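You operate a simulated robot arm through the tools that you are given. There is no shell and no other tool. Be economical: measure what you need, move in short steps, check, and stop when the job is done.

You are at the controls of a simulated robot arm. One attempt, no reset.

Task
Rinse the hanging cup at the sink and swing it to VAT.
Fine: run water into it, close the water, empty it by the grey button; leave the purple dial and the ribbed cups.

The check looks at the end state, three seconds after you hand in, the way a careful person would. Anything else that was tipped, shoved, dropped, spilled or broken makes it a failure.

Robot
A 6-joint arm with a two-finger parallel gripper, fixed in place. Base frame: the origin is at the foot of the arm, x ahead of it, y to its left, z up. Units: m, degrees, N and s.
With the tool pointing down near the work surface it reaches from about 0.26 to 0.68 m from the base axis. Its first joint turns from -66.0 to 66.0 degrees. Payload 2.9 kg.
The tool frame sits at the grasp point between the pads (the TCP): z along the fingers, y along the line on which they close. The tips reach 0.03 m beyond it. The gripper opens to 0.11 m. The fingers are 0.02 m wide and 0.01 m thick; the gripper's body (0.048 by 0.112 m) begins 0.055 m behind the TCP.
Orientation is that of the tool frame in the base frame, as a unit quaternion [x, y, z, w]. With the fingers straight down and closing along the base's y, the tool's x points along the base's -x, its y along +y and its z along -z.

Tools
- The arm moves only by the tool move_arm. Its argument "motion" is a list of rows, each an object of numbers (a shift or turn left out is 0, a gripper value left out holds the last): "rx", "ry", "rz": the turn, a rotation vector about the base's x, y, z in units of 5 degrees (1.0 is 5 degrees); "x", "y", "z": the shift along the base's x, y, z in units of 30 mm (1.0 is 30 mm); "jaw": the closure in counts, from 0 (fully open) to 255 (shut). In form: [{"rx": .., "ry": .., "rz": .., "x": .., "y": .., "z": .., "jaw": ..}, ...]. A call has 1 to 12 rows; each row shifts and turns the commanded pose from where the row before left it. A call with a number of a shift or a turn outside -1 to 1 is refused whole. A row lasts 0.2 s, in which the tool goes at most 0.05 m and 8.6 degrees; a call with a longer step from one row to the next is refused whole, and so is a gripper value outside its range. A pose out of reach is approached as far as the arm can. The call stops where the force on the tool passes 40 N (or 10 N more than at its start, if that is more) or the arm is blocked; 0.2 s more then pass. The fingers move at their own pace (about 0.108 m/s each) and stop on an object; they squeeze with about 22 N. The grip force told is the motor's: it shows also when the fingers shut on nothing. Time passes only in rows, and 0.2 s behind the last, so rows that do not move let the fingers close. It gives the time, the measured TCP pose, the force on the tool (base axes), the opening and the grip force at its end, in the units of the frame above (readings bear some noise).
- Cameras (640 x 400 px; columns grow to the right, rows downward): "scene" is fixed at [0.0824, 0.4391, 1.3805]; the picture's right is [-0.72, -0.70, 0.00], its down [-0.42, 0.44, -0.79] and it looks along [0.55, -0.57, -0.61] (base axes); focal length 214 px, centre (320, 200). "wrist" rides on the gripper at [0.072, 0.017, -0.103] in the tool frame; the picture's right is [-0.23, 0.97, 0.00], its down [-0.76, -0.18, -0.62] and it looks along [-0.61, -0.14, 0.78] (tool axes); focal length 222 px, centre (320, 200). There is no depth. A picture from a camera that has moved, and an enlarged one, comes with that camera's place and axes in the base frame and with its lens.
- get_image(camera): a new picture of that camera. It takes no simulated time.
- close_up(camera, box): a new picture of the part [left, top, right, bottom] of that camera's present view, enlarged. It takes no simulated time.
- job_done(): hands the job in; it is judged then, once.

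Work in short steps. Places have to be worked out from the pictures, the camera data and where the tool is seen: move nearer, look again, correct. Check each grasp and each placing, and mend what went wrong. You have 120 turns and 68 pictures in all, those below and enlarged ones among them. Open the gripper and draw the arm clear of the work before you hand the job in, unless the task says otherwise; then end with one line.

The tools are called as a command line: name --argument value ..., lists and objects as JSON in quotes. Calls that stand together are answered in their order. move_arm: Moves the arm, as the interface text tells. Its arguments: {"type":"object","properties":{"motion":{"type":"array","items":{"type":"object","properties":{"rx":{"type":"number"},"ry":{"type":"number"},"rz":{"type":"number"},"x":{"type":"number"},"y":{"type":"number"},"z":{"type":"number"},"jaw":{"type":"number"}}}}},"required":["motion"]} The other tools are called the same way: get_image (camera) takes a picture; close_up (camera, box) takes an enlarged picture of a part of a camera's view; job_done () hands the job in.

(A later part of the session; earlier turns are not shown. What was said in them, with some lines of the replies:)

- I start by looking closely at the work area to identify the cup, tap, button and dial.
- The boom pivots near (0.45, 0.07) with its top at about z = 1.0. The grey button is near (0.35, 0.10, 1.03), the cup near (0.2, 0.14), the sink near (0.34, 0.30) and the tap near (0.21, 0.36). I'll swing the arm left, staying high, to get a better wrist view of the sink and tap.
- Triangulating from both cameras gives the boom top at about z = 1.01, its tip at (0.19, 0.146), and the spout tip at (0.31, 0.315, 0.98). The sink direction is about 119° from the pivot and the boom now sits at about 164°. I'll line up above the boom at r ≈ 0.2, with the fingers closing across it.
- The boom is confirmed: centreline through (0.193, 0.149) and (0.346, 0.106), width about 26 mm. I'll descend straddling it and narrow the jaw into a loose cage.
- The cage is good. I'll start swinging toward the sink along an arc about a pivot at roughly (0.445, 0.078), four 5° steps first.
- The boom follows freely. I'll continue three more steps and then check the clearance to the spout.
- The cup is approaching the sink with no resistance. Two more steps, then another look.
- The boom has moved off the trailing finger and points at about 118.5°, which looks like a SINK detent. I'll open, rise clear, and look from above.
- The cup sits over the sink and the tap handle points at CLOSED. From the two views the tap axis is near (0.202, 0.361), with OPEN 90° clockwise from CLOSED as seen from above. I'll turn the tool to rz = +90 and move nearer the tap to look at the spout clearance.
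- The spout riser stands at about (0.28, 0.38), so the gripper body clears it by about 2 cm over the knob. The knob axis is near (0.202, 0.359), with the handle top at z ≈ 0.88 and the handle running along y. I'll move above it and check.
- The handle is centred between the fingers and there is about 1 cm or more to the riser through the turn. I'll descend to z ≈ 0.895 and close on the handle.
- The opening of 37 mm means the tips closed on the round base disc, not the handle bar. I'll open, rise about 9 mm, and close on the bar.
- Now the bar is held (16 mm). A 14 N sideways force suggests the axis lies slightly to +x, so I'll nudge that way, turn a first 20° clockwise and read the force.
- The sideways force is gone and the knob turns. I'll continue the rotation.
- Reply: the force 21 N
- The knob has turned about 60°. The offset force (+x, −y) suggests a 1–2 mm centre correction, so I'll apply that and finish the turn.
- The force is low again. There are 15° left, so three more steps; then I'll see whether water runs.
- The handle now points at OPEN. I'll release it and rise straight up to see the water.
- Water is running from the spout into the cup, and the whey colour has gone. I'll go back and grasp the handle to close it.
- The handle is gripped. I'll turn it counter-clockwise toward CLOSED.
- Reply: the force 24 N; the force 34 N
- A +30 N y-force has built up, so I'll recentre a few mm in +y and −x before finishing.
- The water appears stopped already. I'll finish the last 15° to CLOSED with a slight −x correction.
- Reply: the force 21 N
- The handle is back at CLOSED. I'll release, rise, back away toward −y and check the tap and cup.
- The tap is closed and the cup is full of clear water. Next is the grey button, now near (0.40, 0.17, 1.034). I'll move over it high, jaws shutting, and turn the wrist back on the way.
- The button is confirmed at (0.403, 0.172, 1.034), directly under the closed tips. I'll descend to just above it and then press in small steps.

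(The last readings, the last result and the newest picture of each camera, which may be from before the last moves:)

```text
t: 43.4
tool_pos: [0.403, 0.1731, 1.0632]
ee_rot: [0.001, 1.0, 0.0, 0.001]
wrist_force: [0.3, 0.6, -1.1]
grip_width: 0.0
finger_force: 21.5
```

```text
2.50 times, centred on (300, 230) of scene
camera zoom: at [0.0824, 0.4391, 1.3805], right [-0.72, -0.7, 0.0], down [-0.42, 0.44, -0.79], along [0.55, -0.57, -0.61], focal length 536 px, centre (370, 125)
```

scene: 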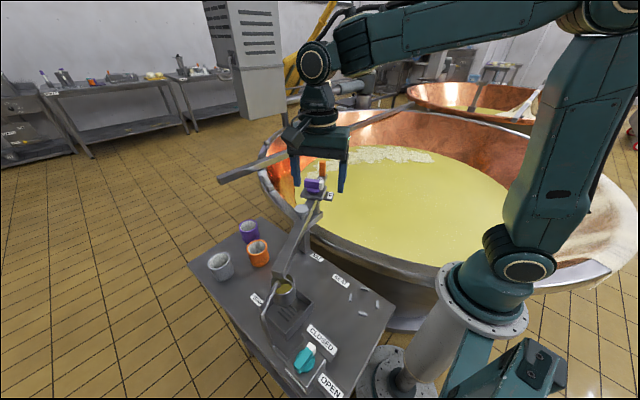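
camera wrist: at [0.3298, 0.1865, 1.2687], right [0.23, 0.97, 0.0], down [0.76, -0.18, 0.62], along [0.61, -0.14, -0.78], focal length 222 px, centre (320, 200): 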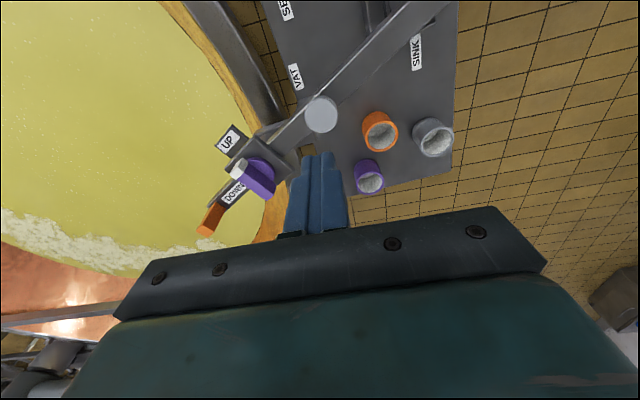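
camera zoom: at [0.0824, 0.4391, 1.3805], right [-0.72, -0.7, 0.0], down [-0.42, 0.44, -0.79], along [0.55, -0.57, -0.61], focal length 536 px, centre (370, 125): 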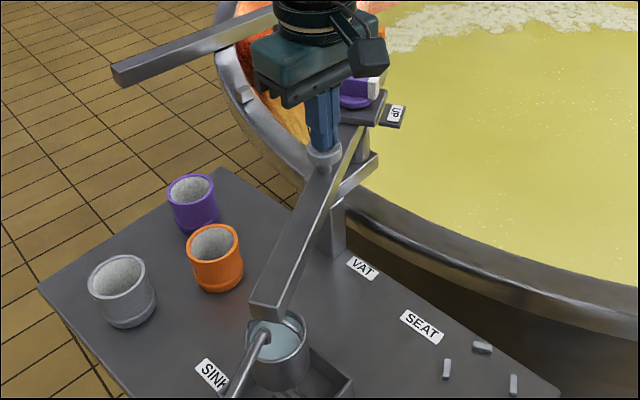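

The tips are right at the button and nothing has happened yet. I'll press down further in 3 mm steps.

move_arm --motion '[{"z": -0.1}, {"z": -0.1}, {"z": -0.1}, {"z": -0.1}]'

close_up --camera "scene" --box '[220, 190, 380, 350]'

```text
t: 44.4
tool_pos: [0.4032, 0.1735, 1.0512]
ee_rot: [0.0, 1.0, 0.0, 0.0]
wrist_force: [1.4, -0.5, 2.2]
grip_width: 0.0002
finger_force: 22.6
```

```text
2.50 times, centred on (300, 270) of scene
camera zoom: at [0.0824, 0.4391, 1.3805], right [-0.72, -0.7, 0.0], down [-0.42, 0.44, -0.79], along [0.55, -0.57, -0.61], focal length 536 px, centre (370, 25)
```

zoom: 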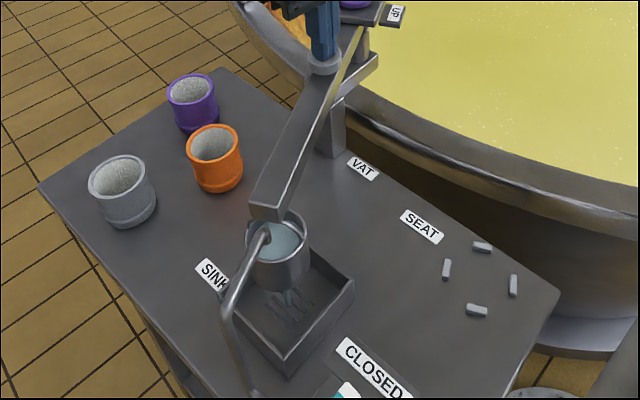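

Water is draining from the cup's bottom into the sink. I'll hold, pressing slightly deeper, to let it empty.

move_arm --motion '[{"z": -0.08}, {}, {}, {}, {}, {}, {}, {}, {}, {}, {}, {}]'

close_up --camera "scene" --box '[260, 230, 320, 290]'

```text
t: 47.0
tool_pos: [0.403, 0.1729, 1.0488]
ee_rot: [0.0, 1.0, 0.0, 0.0]
wrist_force: [-0.2, -0.3, 4.4]
grip_width: 0.0
finger_force: 21.9
```

```text
6.67 times, centred on (290, 260) of scene
camera zoom: at [0.0824, 0.4391, 1.3805], right [-0.72, -0.7, 0.0], down [-0.42, 0.44, -0.79], along [0.55, -0.57, -0.61], focal length 1430 px, centre (520, -200)
```

zoom: 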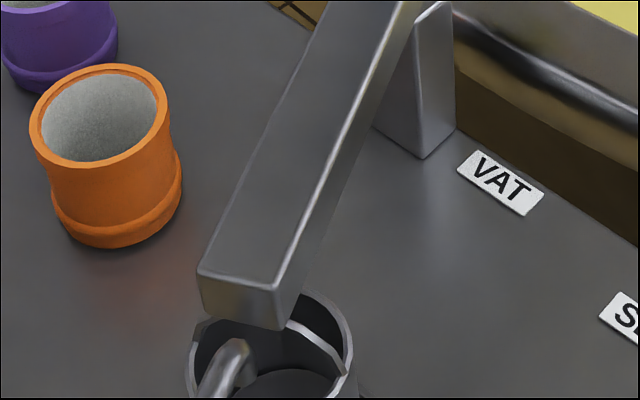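

The cup looks empty. I'll hold a little longer for safety, then release and rise.

move_arm --motion '[{}, {}, {}, {}, {}, {}, {"z": 0.5}, {"z": 0.8}, {"z": 1}, {"z": 1}]'

close_up --camera "scene" --box '[220, 150, 380, 310]'

close_up --camera "scene" --box '[255, 255, 325, 325]'

```text
t: 49.2
tool_pos: [0.402, 0.1719, 1.1492]
ee_rot: [0.0, 1.0, 0.0, 0.0]
wrist_force: [0.4, -0.6, 0.9]
grip_width: 0.0
finger_force: 22.7
```

```text
2.50 times, centred on (300, 230) of scene
camera zoom: at [0.0824, 0.4391, 1.3805], right [-0.72, -0.7, 0.0], down [-0.42, 0.44, -0.79], along [0.55, -0.57, -0.61], focal length 536 px, centre (370, 125)
```

zoom: 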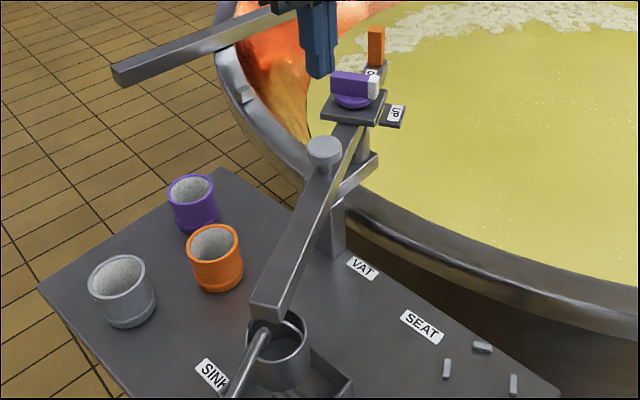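

```text
5.71 times, centred on (290, 290) of scene
camera zoom: at [0.0824, 0.4391, 1.3805], right [-0.72, -0.7, 0.0], down [-0.42, 0.44, -0.79], along [0.55, -0.57, -0.61], focal length 1226 px, centre (491, -314)
```

zoom: 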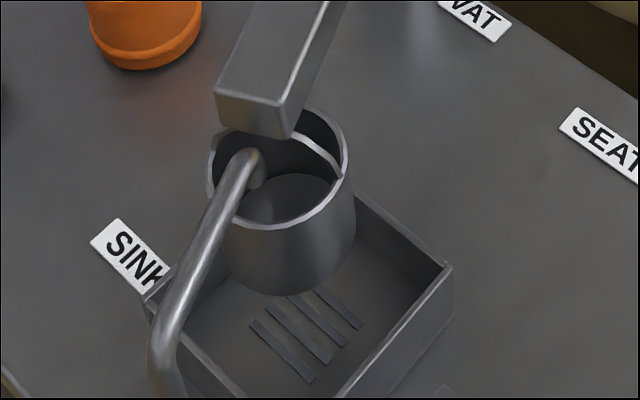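

The cup is empty and the tap is shut. I'll go back to the cage pose (0.3505, 0.2457, rz −60) above the boom, opening the jaw.

move_arm --motion '[{"rz": -1, "x": -0.14, "y": 0.2, "jaw": 60}, {"rz": -1, "x": -0.14, "y": 0.2}, {"rz": -1, "x": -0.14, "y": 0.2}, {"rz": -1, "x": -0.14, "y": 0.2}, {"rz": -1, "x": -0.14, "y": 0.2}, {"rz": -1, "x": -0.14, "y": 0.2}, {"rz": -1, "x": -0.14, "y": 0.2}, {"rz": -1, "x": -0.14, "y": 0.2}, {"rz": -1, "x": -0.14, "y": 0.2}, {"rz": -1, "x": -0.14, "y": 0.2}, {"rz": -1, "x": -0.14, "y": 0.2}, {"rz": -1, "x": -0.14, "y": 0.24}]'

move_arm --motion '[{"z": -1}, {"z": -1}, {"z": -1}, {"z": -1}, {"z": -1}, {"jaw": 150}, {"jaw": 150}]'

get_image --camera "wrist"

```text
t: 51.8
tool_pos: [0.3511, 0.2461, 1.1487]
ee_rot: [0.5, 0.866, 0.0, 0.0]
wrist_force: [0.7, -0.2, 0.5]
grip_width: 0.0838
finger_force: 0.1
```

```text
t: 53.4
tool_pos: [0.3522, 0.2445, 0.9982]
ee_rot: [0.501, 0.866, 0.0, 0.0]
wrist_force: [-0.3, 0.5, 0.3]
grip_width: 0.0453
finger_force: 0.1
```

```text
19 pictures are left
camera wrist: at [0.3298, 0.3156, 1.1009], right [0.96, 0.29, 0.0], down [0.23, -0.75, 0.62], along [0.18, -0.6, -0.78], focal length 222 px, centre (320, 200)
```

wrist: 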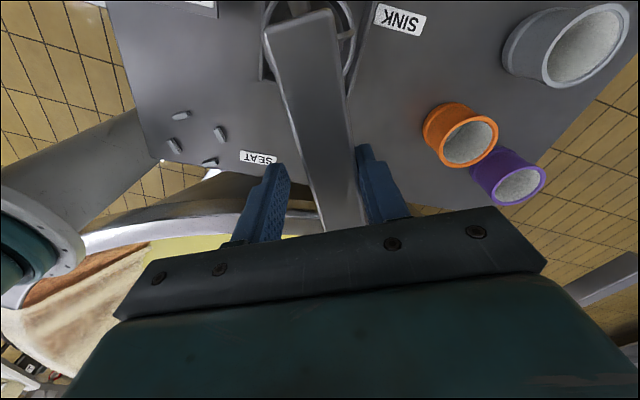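

The boom is caged, centred. I'll slide the cage 17 mm inward, since the far arc passes close to the arm's minimum reach, and swing back to the SEAT angle first.

move_arm --motion '[{"x": 0.3, "y": -0.5}, {"rz": 1, "x": -0.427, "y": -0.263}, {"rz": 1, "x": -0.407, "y": -0.3}, {"rz": 1, "x": -0.377, "y": -0.333}, {"rz": 1, "x": -0.347, "y": -0.363}, {"rz": 1, "x": -0.313, "y": -0.393}, {"rz": 1, "x": -0.277, "y": -0.42}, {"rz": 1, "x": -0.24, "y": -0.443}, {"rz": 1, "x": -0.2, "y": -0.46}, {"rz": 1, "x": -0.16, "y": -0.477}]'

get_image --camera "wrist"

get_image --camera "scene"

```text
t: 55.6
tool_pos: [0.2789, 0.1259, 0.9987]
ee_rot: [0.13, 0.992, 0.0, 0.001]
wrist_force: [0.4, -0.3, -0.8]
grip_width: 0.0454
finger_force: 0.2
```

```text
18 pictures are left
camera wrist: at [0.2125, 0.1604, 1.1011], right [0.47, 0.88, 0.0], down [0.69, -0.37, 0.62], along [0.55, -0.29, -0.78], focal length 222 px, centre (320, 200)
```

wrist: 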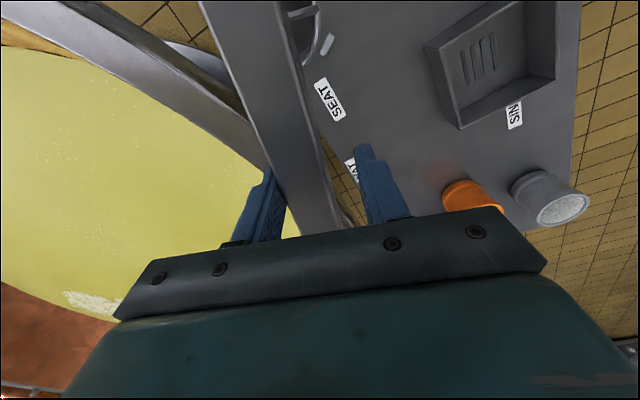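

```text
17 pictures are left
```

scene: 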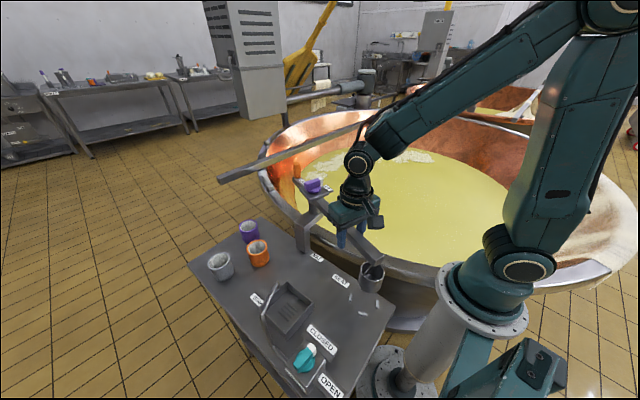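

Passing SEAT fine. The base flange (radius about 0.105) clears the cup's swing by about 4 cm. I'll continue 25° toward the vat.

move_arm --motion '[{"rz": 1, "x": -0.117, "y": -0.49}, {"rz": 1, "x": -0.077, "y": -0.497}, {"rz": 1, "x": -0.03, "y": -0.503}, {"rz": 1, "x": 0.013, "y": -0.503}]'

get_image --camera "wrist"

get_image --camera "scene"

```text
t: 56.6
tool_pos: [0.2727, 0.0656, 0.9973]
ee_rot: [-0.045, 0.999, 0.0, 0.0]
wrist_force: [0.4, 0.7, 0.7]
grip_width: 0.0458
finger_force: 0.5
```

```text
16 pictures are left
camera wrist: at [0.1986, 0.0761, 1.1004], right [0.14, 0.99, 0.0], down [0.77, -0.11, 0.62], along [0.62, -0.09, -0.78], focal length 222 px, centre (320, 200)
```

wrist: 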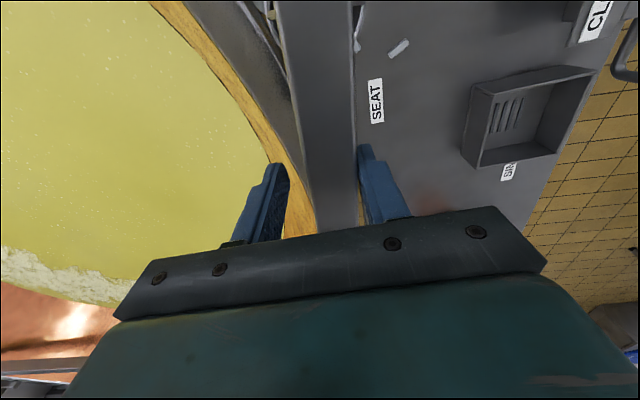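

```text
15 pictures are left
```

scene: 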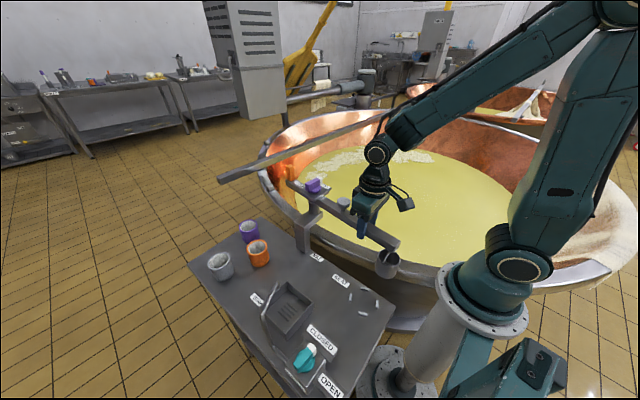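

Smooth so far. I'll continue in short steps and watch the cup pass over the vat rim.

move_arm --motion '[{"rz": 1, "x": 0.057, "y": -0.5}, {"rz": 1, "x": 0.1, "y": -0.493}, {"rz": 1, "x": 0.143, "y": -0.48}]'

get_image --camera "scene"

```text
t: 57.4
tool_pos: [0.282, 0.0233, 1.0]
ee_rot: [-0.174, 0.985, 0.0, 0.0]
wrist_force: [0.6, 0.1, 0.0]
grip_width: 0.0455
finger_force: 0.4
```

```text
14 pictures are left
```

scene: 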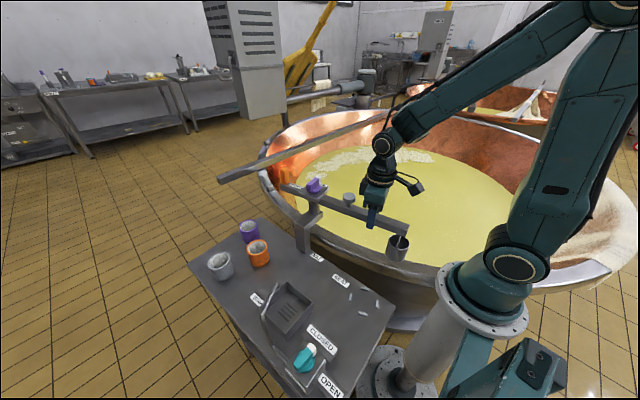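

No contact force, and the cup is passing over the rim area. Continuing.

move_arm --motion '[{"rz": 1, "x": 0.187, "y": -0.47}, {"rz": 1, "x": 0.223, "y": -0.45}, {"rz": 1, "x": 0.263, "y": -0.427}, {"rz": 1, "x": 0.3, "y": -0.407}]'

get_image --camera "scene"

get_image --camera "wrist"

```text
t: 58.4
tool_pos: [0.3112, -0.0305, 0.9984]
ee_rot: [-0.343, 0.939, 0.0, 0.0]
wrist_force: [-0.3, 0.3, 0.3]
grip_width: 0.0457
finger_force: 0.2
```

```text
13 pictures are left
```

scene: 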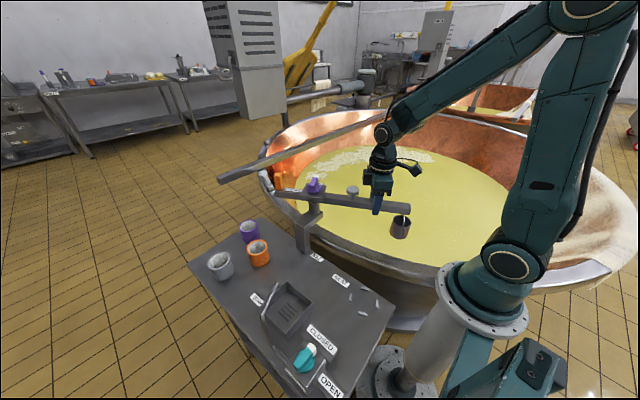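

```text
12 pictures are left
camera wrist: at [0.2444, -0.0649, 1.1012], right [-0.45, 0.89, 0.0], down [0.7, 0.35, 0.62], along [0.56, 0.28, -0.78], focal length 222 px, centre (320, 200)
```

wrist: 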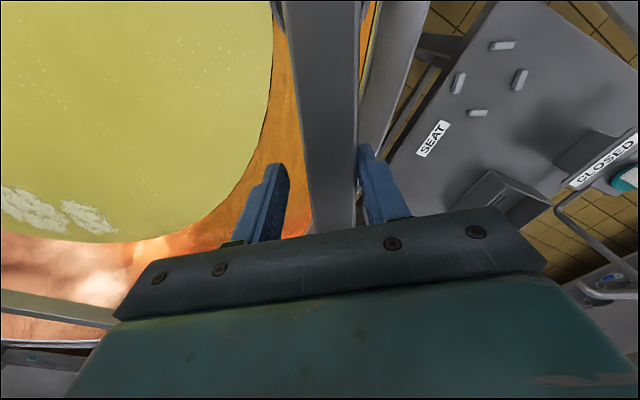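

The cup is now over the whey side. I'll continue in smaller increments, feeling for the VAT detent or stop.

move_arm --motion '[{"rz": 1, "x": 0.333, "y": -0.377}, {"rz": 1, "x": 0.363, "y": -0.347}, {}]'

get_image --camera "wrist"

```text
t: 59.2
tool_pos: [0.3329, -0.0519, 0.9986]
ee_rot: [-0.424, 0.906, -0.001, 0.0]
wrist_force: [0.0, -0.3, -0.8]
grip_width: 0.0452
finger_force: 0.2
```

```text
11 pictures are left
camera wrist: at [0.2721, -0.0972, 1.1005], right [-0.6, 0.8, 0.0], down [0.63, 0.47, 0.62], along [0.5, 0.37, -0.78], focal length 222 px, centre (320, 200)
```

wrist: 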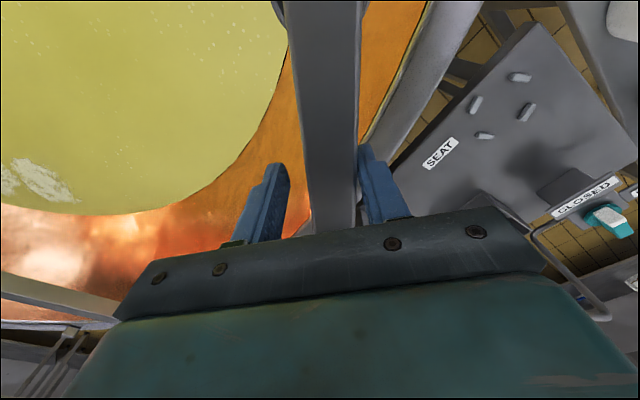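

move_arm --motion '[{"rz": 1, "x": 0.393, "y": -0.313}, {"rz": 1, "x": 0.42, "y": -0.277}, {}]'

get_image --camera "wrist"

```text
t: 60.0
tool_pos: [0.3569, -0.0695, 0.9986]
ee_rot: [-0.501, 0.865, 0.0, 0.0]
wrist_force: [-0.6, 1.0, 0.2]
grip_width: 0.0455
finger_force: 0.1
```

```text
10 pictures are left
camera wrist: at [0.3051, -0.1246, 1.1009], right [-0.73, 0.68, 0.0], down [0.53, 0.57, 0.62], along [0.43, 0.46, -0.78], focal length 222 px, centre (320, 200)
```

wrist: 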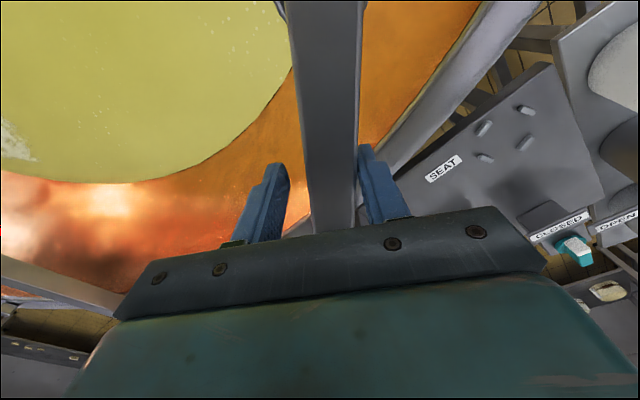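

No detent yet. I'll continue two more steps, watching the force.

move_arm --motion '[{"rz": 1, "x": 0.443, "y": -0.24}, {}, {"rz": 1, "x": 0.46, "y": -0.2}, {}]'

close_up --camera "scene" --box '[240, 120, 440, 280]'

```text
t: 61.0
tool_pos: [0.3835, -0.0805, 0.9997]
ee_rot: [-0.574, 0.819, 0.0, 0.0]
wrist_force: [0.1, 0.5, 0.1]
grip_width: 0.0456
finger_force: 0.4
```

```text
2.50 times, centred on (340, 200) of scene
camera zoom: at [0.0824, 0.4391, 1.3805], right [-0.72, -0.7, 0.0], down [-0.42, 0.44, -0.79], along [0.55, -0.57, -0.61], focal length 536 px, centre (270, 200)
```

zoom: 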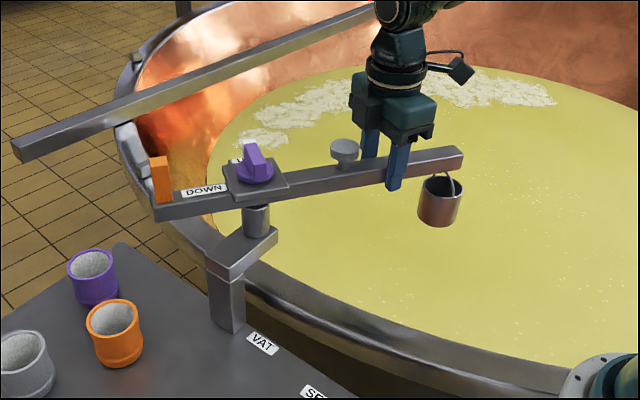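

The cup hangs well over the whey but the boom is still moving freely. Two more steps, then a check for a snap into a detent.

move_arm --motion '[{"rz": 1, "x": 0.477, "y": -0.16}, {}, {"rz": 1, "x": 0.49, "y": -0.117}, {}]'

get_image --camera "wrist"

```text
t: 62.0
tool_pos: [0.4115, -0.0908, 0.9986]
ee_rot: [-0.644, 0.765, 0.001, 0.0]
wrist_force: [-1.2, -0.4, 0.9]
grip_width: 0.0457
finger_force: 0.1
```

```text
8 pictures are left
camera wrist: at [0.3823, -0.16, 1.1014], right [-0.92, 0.39, 0.0], down [0.31, 0.72, 0.62], along [0.24, 0.57, -0.78], focal length 222 px, centre (320, 200)
```

wrist: 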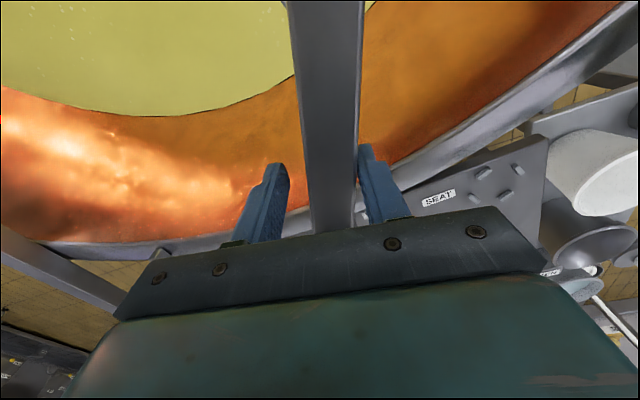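

Still free and in contact with the trailing finger. I'll continue in the same way.

move_arm --motion '[{"rz": 1, "x": 0.497, "y": -0.077}, {}, {"rz": 1, "x": 0.503, "y": -0.03}, {}]'

get_image --camera "wrist"

```text
t: 63.0
tool_pos: [0.4425, -0.0935, 0.9981]
ee_rot: [0.708, -0.706, 0.0, -0.001]
wrist_force: [0.0, 0.4, 0.2]
grip_width: 0.0454
finger_force: 0.0
```

```text
7 pictures are left
camera wrist: at [0.4253, -0.1674, 1.1013], right [-0.97, 0.23, 0.0], down [0.18, 0.76, 0.62], along [0.14, 0.61, -0.78], focal length 222 px, centre (320, 200)
```

wrist: 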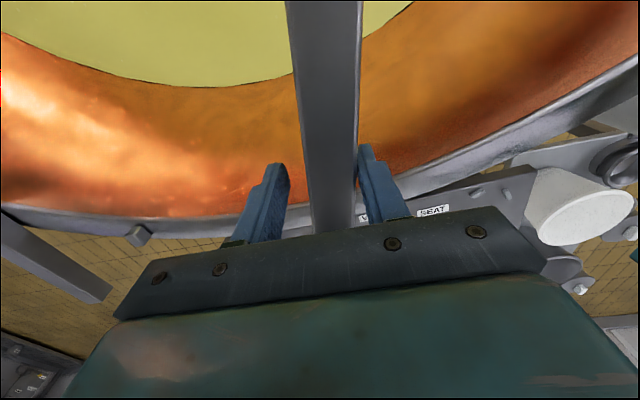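

The boom has moved slightly off the trailing finger, so something may be close. One more step and check.

move_arm --motion '[{"rz": 1, "x": 0.503, "y": 0.013}, {}, {}]'

close_up --camera "wrist" --box '[160, 0, 480, 260]'

```text
t: 63.8
tool_pos: [0.4576, -0.0925, 0.9992]
ee_rot: [0.738, -0.675, 0.001, 0.0]
wrist_force: [-0.2, 0.9, 1.2]
grip_width: 0.0454
finger_force: 0.1
```

```text
1.54 times, centred on (320, 130) of wrist
camera zoom: at [0.4465, -0.1681, 1.1013], right [-0.99, 0.14, 0.0], down [0.11, 0.77, 0.62], along [0.09, 0.62, -0.78], focal length 342 px, centre (320, 308)
```

zoom: 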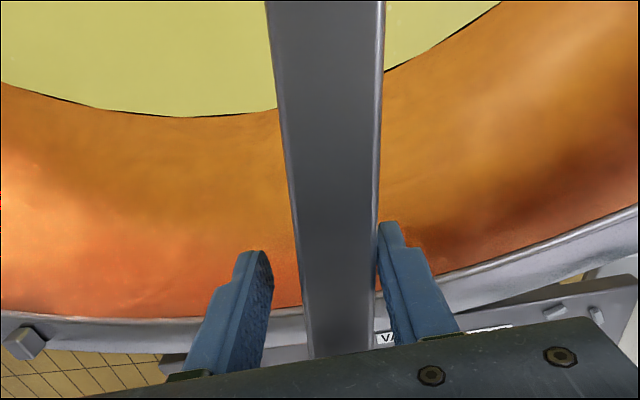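

No detent showed at the checkpoints (boom ≈ 216, 226, 236, 256, 266, 271°). The unchecked gap near 240–250° mirrors the SINK angle and also fits the label layout. I'll swing back to about 246° and check whether the boom snaps within the cage.

move_arm --motion '[{"rz": -1, "x": -0.503, "y": -0.013}, {"rz": -1, "x": -0.503, "y": 0.03}, {"rz": -1, "x": -0.497, "y": 0.077}, {"rz": -1, "x": -0.49, "y": 0.117}, {"rz": -1, "x": -0.477, "y": 0.16}, {"rz": -0.6, "x": -0.28, "y": 0.117}, {}, {}, {}]'

close_up --camera "wrist" --box '[160, 0, 480, 260]'

```text
t: 65.8
tool_pos: [0.3754, -0.0797, 0.9985]
ee_rot: [-0.552, 0.834, 0.001, 0.001]
wrist_force: [0.8, 0.6, -0.3]
grip_width: 0.0454
finger_force: 0.0
```

```text
1.54 times, centred on (320, 130) of wrist
camera zoom: at [0.3302, -0.1398, 1.1013], right [-0.81, 0.59, 0.0], down [0.46, 0.63, 0.62], along [0.37, 0.5, -0.78], focal length 342 px, centre (320, 308)
```

zoom: 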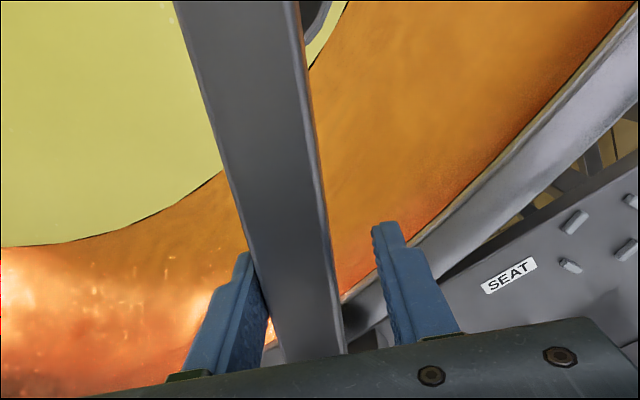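

The boom is still against the trailing (left) finger, with no snap at about 248°. Next check is at tool ≈ 240°.

move_arm --motion '[{"rz": -0.6, "x": -0.275, "y": 0.125}, {"rz": -0.6, "x": -0.262, "y": 0.148}, {}, {}, {}]'

close_up --camera "wrist" --box '[160, 0, 480, 260]'

```text
t: 67.0
tool_pos: [0.3585, -0.071, 0.9982]
ee_rot: [-0.508, 0.862, 0.0, 0.0]
wrist_force: [0.2, 0.0, 0.0]
grip_width: 0.0454
finger_force: 0.1
```

```text
1.54 times, centred on (320, 130) of wrist
camera zoom: at [0.3082, -0.1266, 1.1011], right [-0.74, 0.67, 0.0], down [0.52, 0.58, 0.62], along [0.42, 0.46, -0.78], focal length 342 px, centre (320, 308)
```

zoom: 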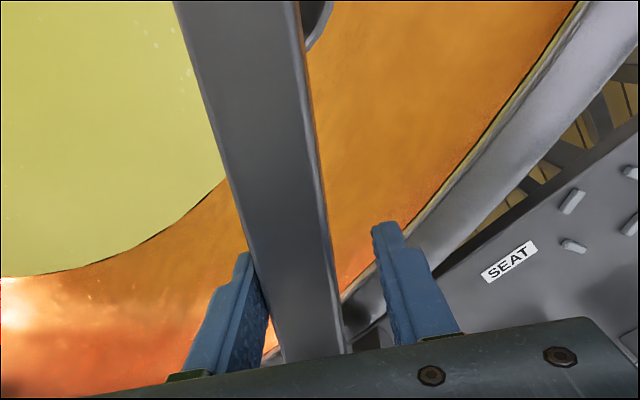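

The boom stays in trailing contact, so there is no detent anywhere in about 211–276°. At SINK and SEAT it clearly snapped about 5°, so VAT must lie further on. I'll swing forward to 285° and check there.

move_arm --motion '[{"rz": 1, "x": 0.447, "y": -0.233}, {"rz": 1, "x": 0.463, "y": -0.193}, {"rz": 1, "x": 0.48, "y": -0.15}, {"rz": 1, "x": 0.493, "y": -0.11}, {"rz": 1, "x": 0.497, "y": -0.063}, {"rz": 1, "x": 0.503, "y": -0.023}, {"rz": 1, "x": 0.503, "y": 0.023}, {"rz": 1, "x": 0.497, "y": 0.063}, {"rz": 1, "x": 0.493, "y": 0.11}, {}, {}]'

close_up --camera "wrist" --box '[160, 0, 480, 260]'

```text
t: 69.4
tool_pos: [0.4874, -0.0871, 0.9982]
ee_rot: [0.798, -0.602, -0.003, 0.001]
wrist_force: [-22.3, 4.5, 2.3]
grip_width: 0.0555
finger_force: 10.1
```

```text
1.54 times, centred on (320, 130) of wrist
camera zoom: at [0.4919, -0.1626, 1.1005], right [-1.0, -0.05, 0.01], down [-0.04, 0.78, 0.62], along [-0.04, 0.62, -0.78], focal length 342 px, centre (320, 308)
```

zoom: 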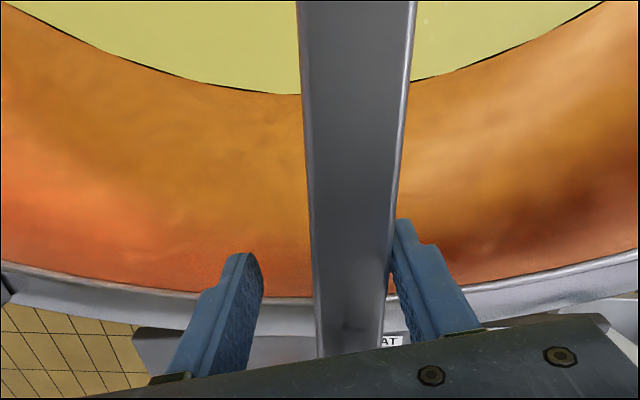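

A −22 N reaction and the fingers pushed open mean an end stop at about 279–280°. That is presumably at or just past VAT. I'll back the cage off to 277.5°, open wide so the boom can settle by itself, and look.

move_arm --motion '[{"rz": -0.75, "x": -0.37, "y": -0.08}, {"rz": -0.75, "x": -0.37, "y": -0.067}, {}, {}, {"jaw": 60}, {"jaw": 60}, {}, {}]'

close_up --camera "wrist" --box '[160, 0, 480, 260]'

```text
t: 71.2
tool_pos: [0.4684, -0.0917, 0.9982]
ee_rot: [0.758, -0.653, 0.0, 0.0]
wrist_force: [-0.9, -0.2, -0.3]
grip_width: 0.0841
finger_force: 0.1
```

```text
1.54 times, centred on (320, 130) of wrist
camera zoom: at [0.4614, -0.167, 1.1011], right [-1.0, 0.08, 0.0], down [0.06, 0.78, 0.62], along [0.05, 0.62, -0.78], focal length 342 px, centre (320, 308)
```

zoom: 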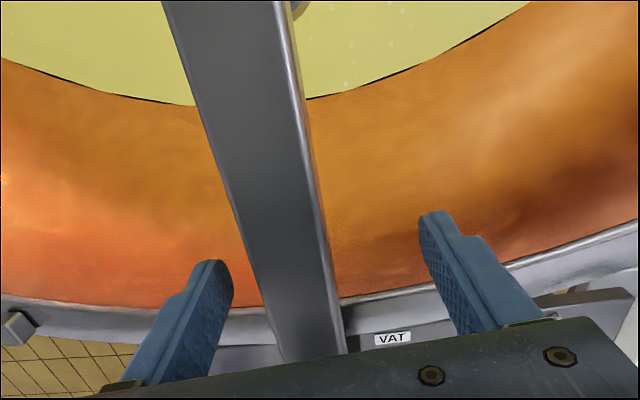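

Back-projecting the beam in both frames gives the boom at about 275°, both when pushed against the stop and now free. That is 110° from SEAT, so it rests settled at the VAT end station. I'll rise straight up, draw clear and check.

move_arm --motion '[{"z": 0.7}, {"z": 1}, {"z": 1}, {"z": 1}, {"z": 1}, {"z": 1}, {"z": 1, "jaw": 0}, {"z": 1, "x": -0.7}, {"x": -1}, {"x": -1}, {"x": -1}]'

get_image --camera "scene"

```text
t: 73.6
tool_pos: [0.3566, -0.0914, 1.2294]
ee_rot: [0.758, -0.652, 0.0, 0.0]
wrist_force: [-0.2, 0.2, -0.2]
grip_width: 0.1099
finger_force: 0.0
```

```text
1 pictures are left
```

scene: 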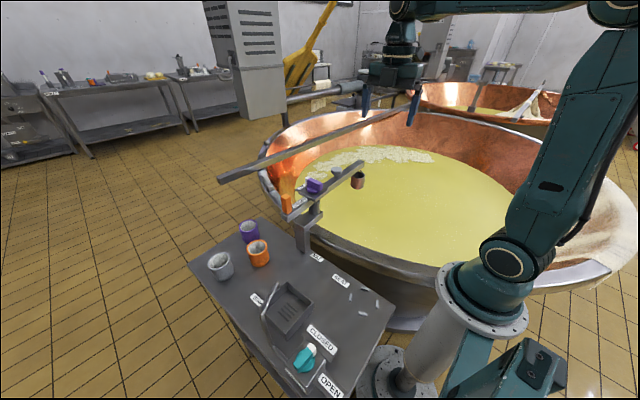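

The boom rests over the vat at its end station with the cup hanging empty. The tap is closed, the dial and ribbed cups are untouched, and the arm is clear with the gripper open, so I'm handing in.

job_done

```text
The job is handed in.
```

The cup was filled at the sink, the water was closed, the cup was emptied with the grey button, and it now hangs over the vat against the boom's end stop. I took that stop to be VAT, because I found no catch there like those at SINK and SEAT.
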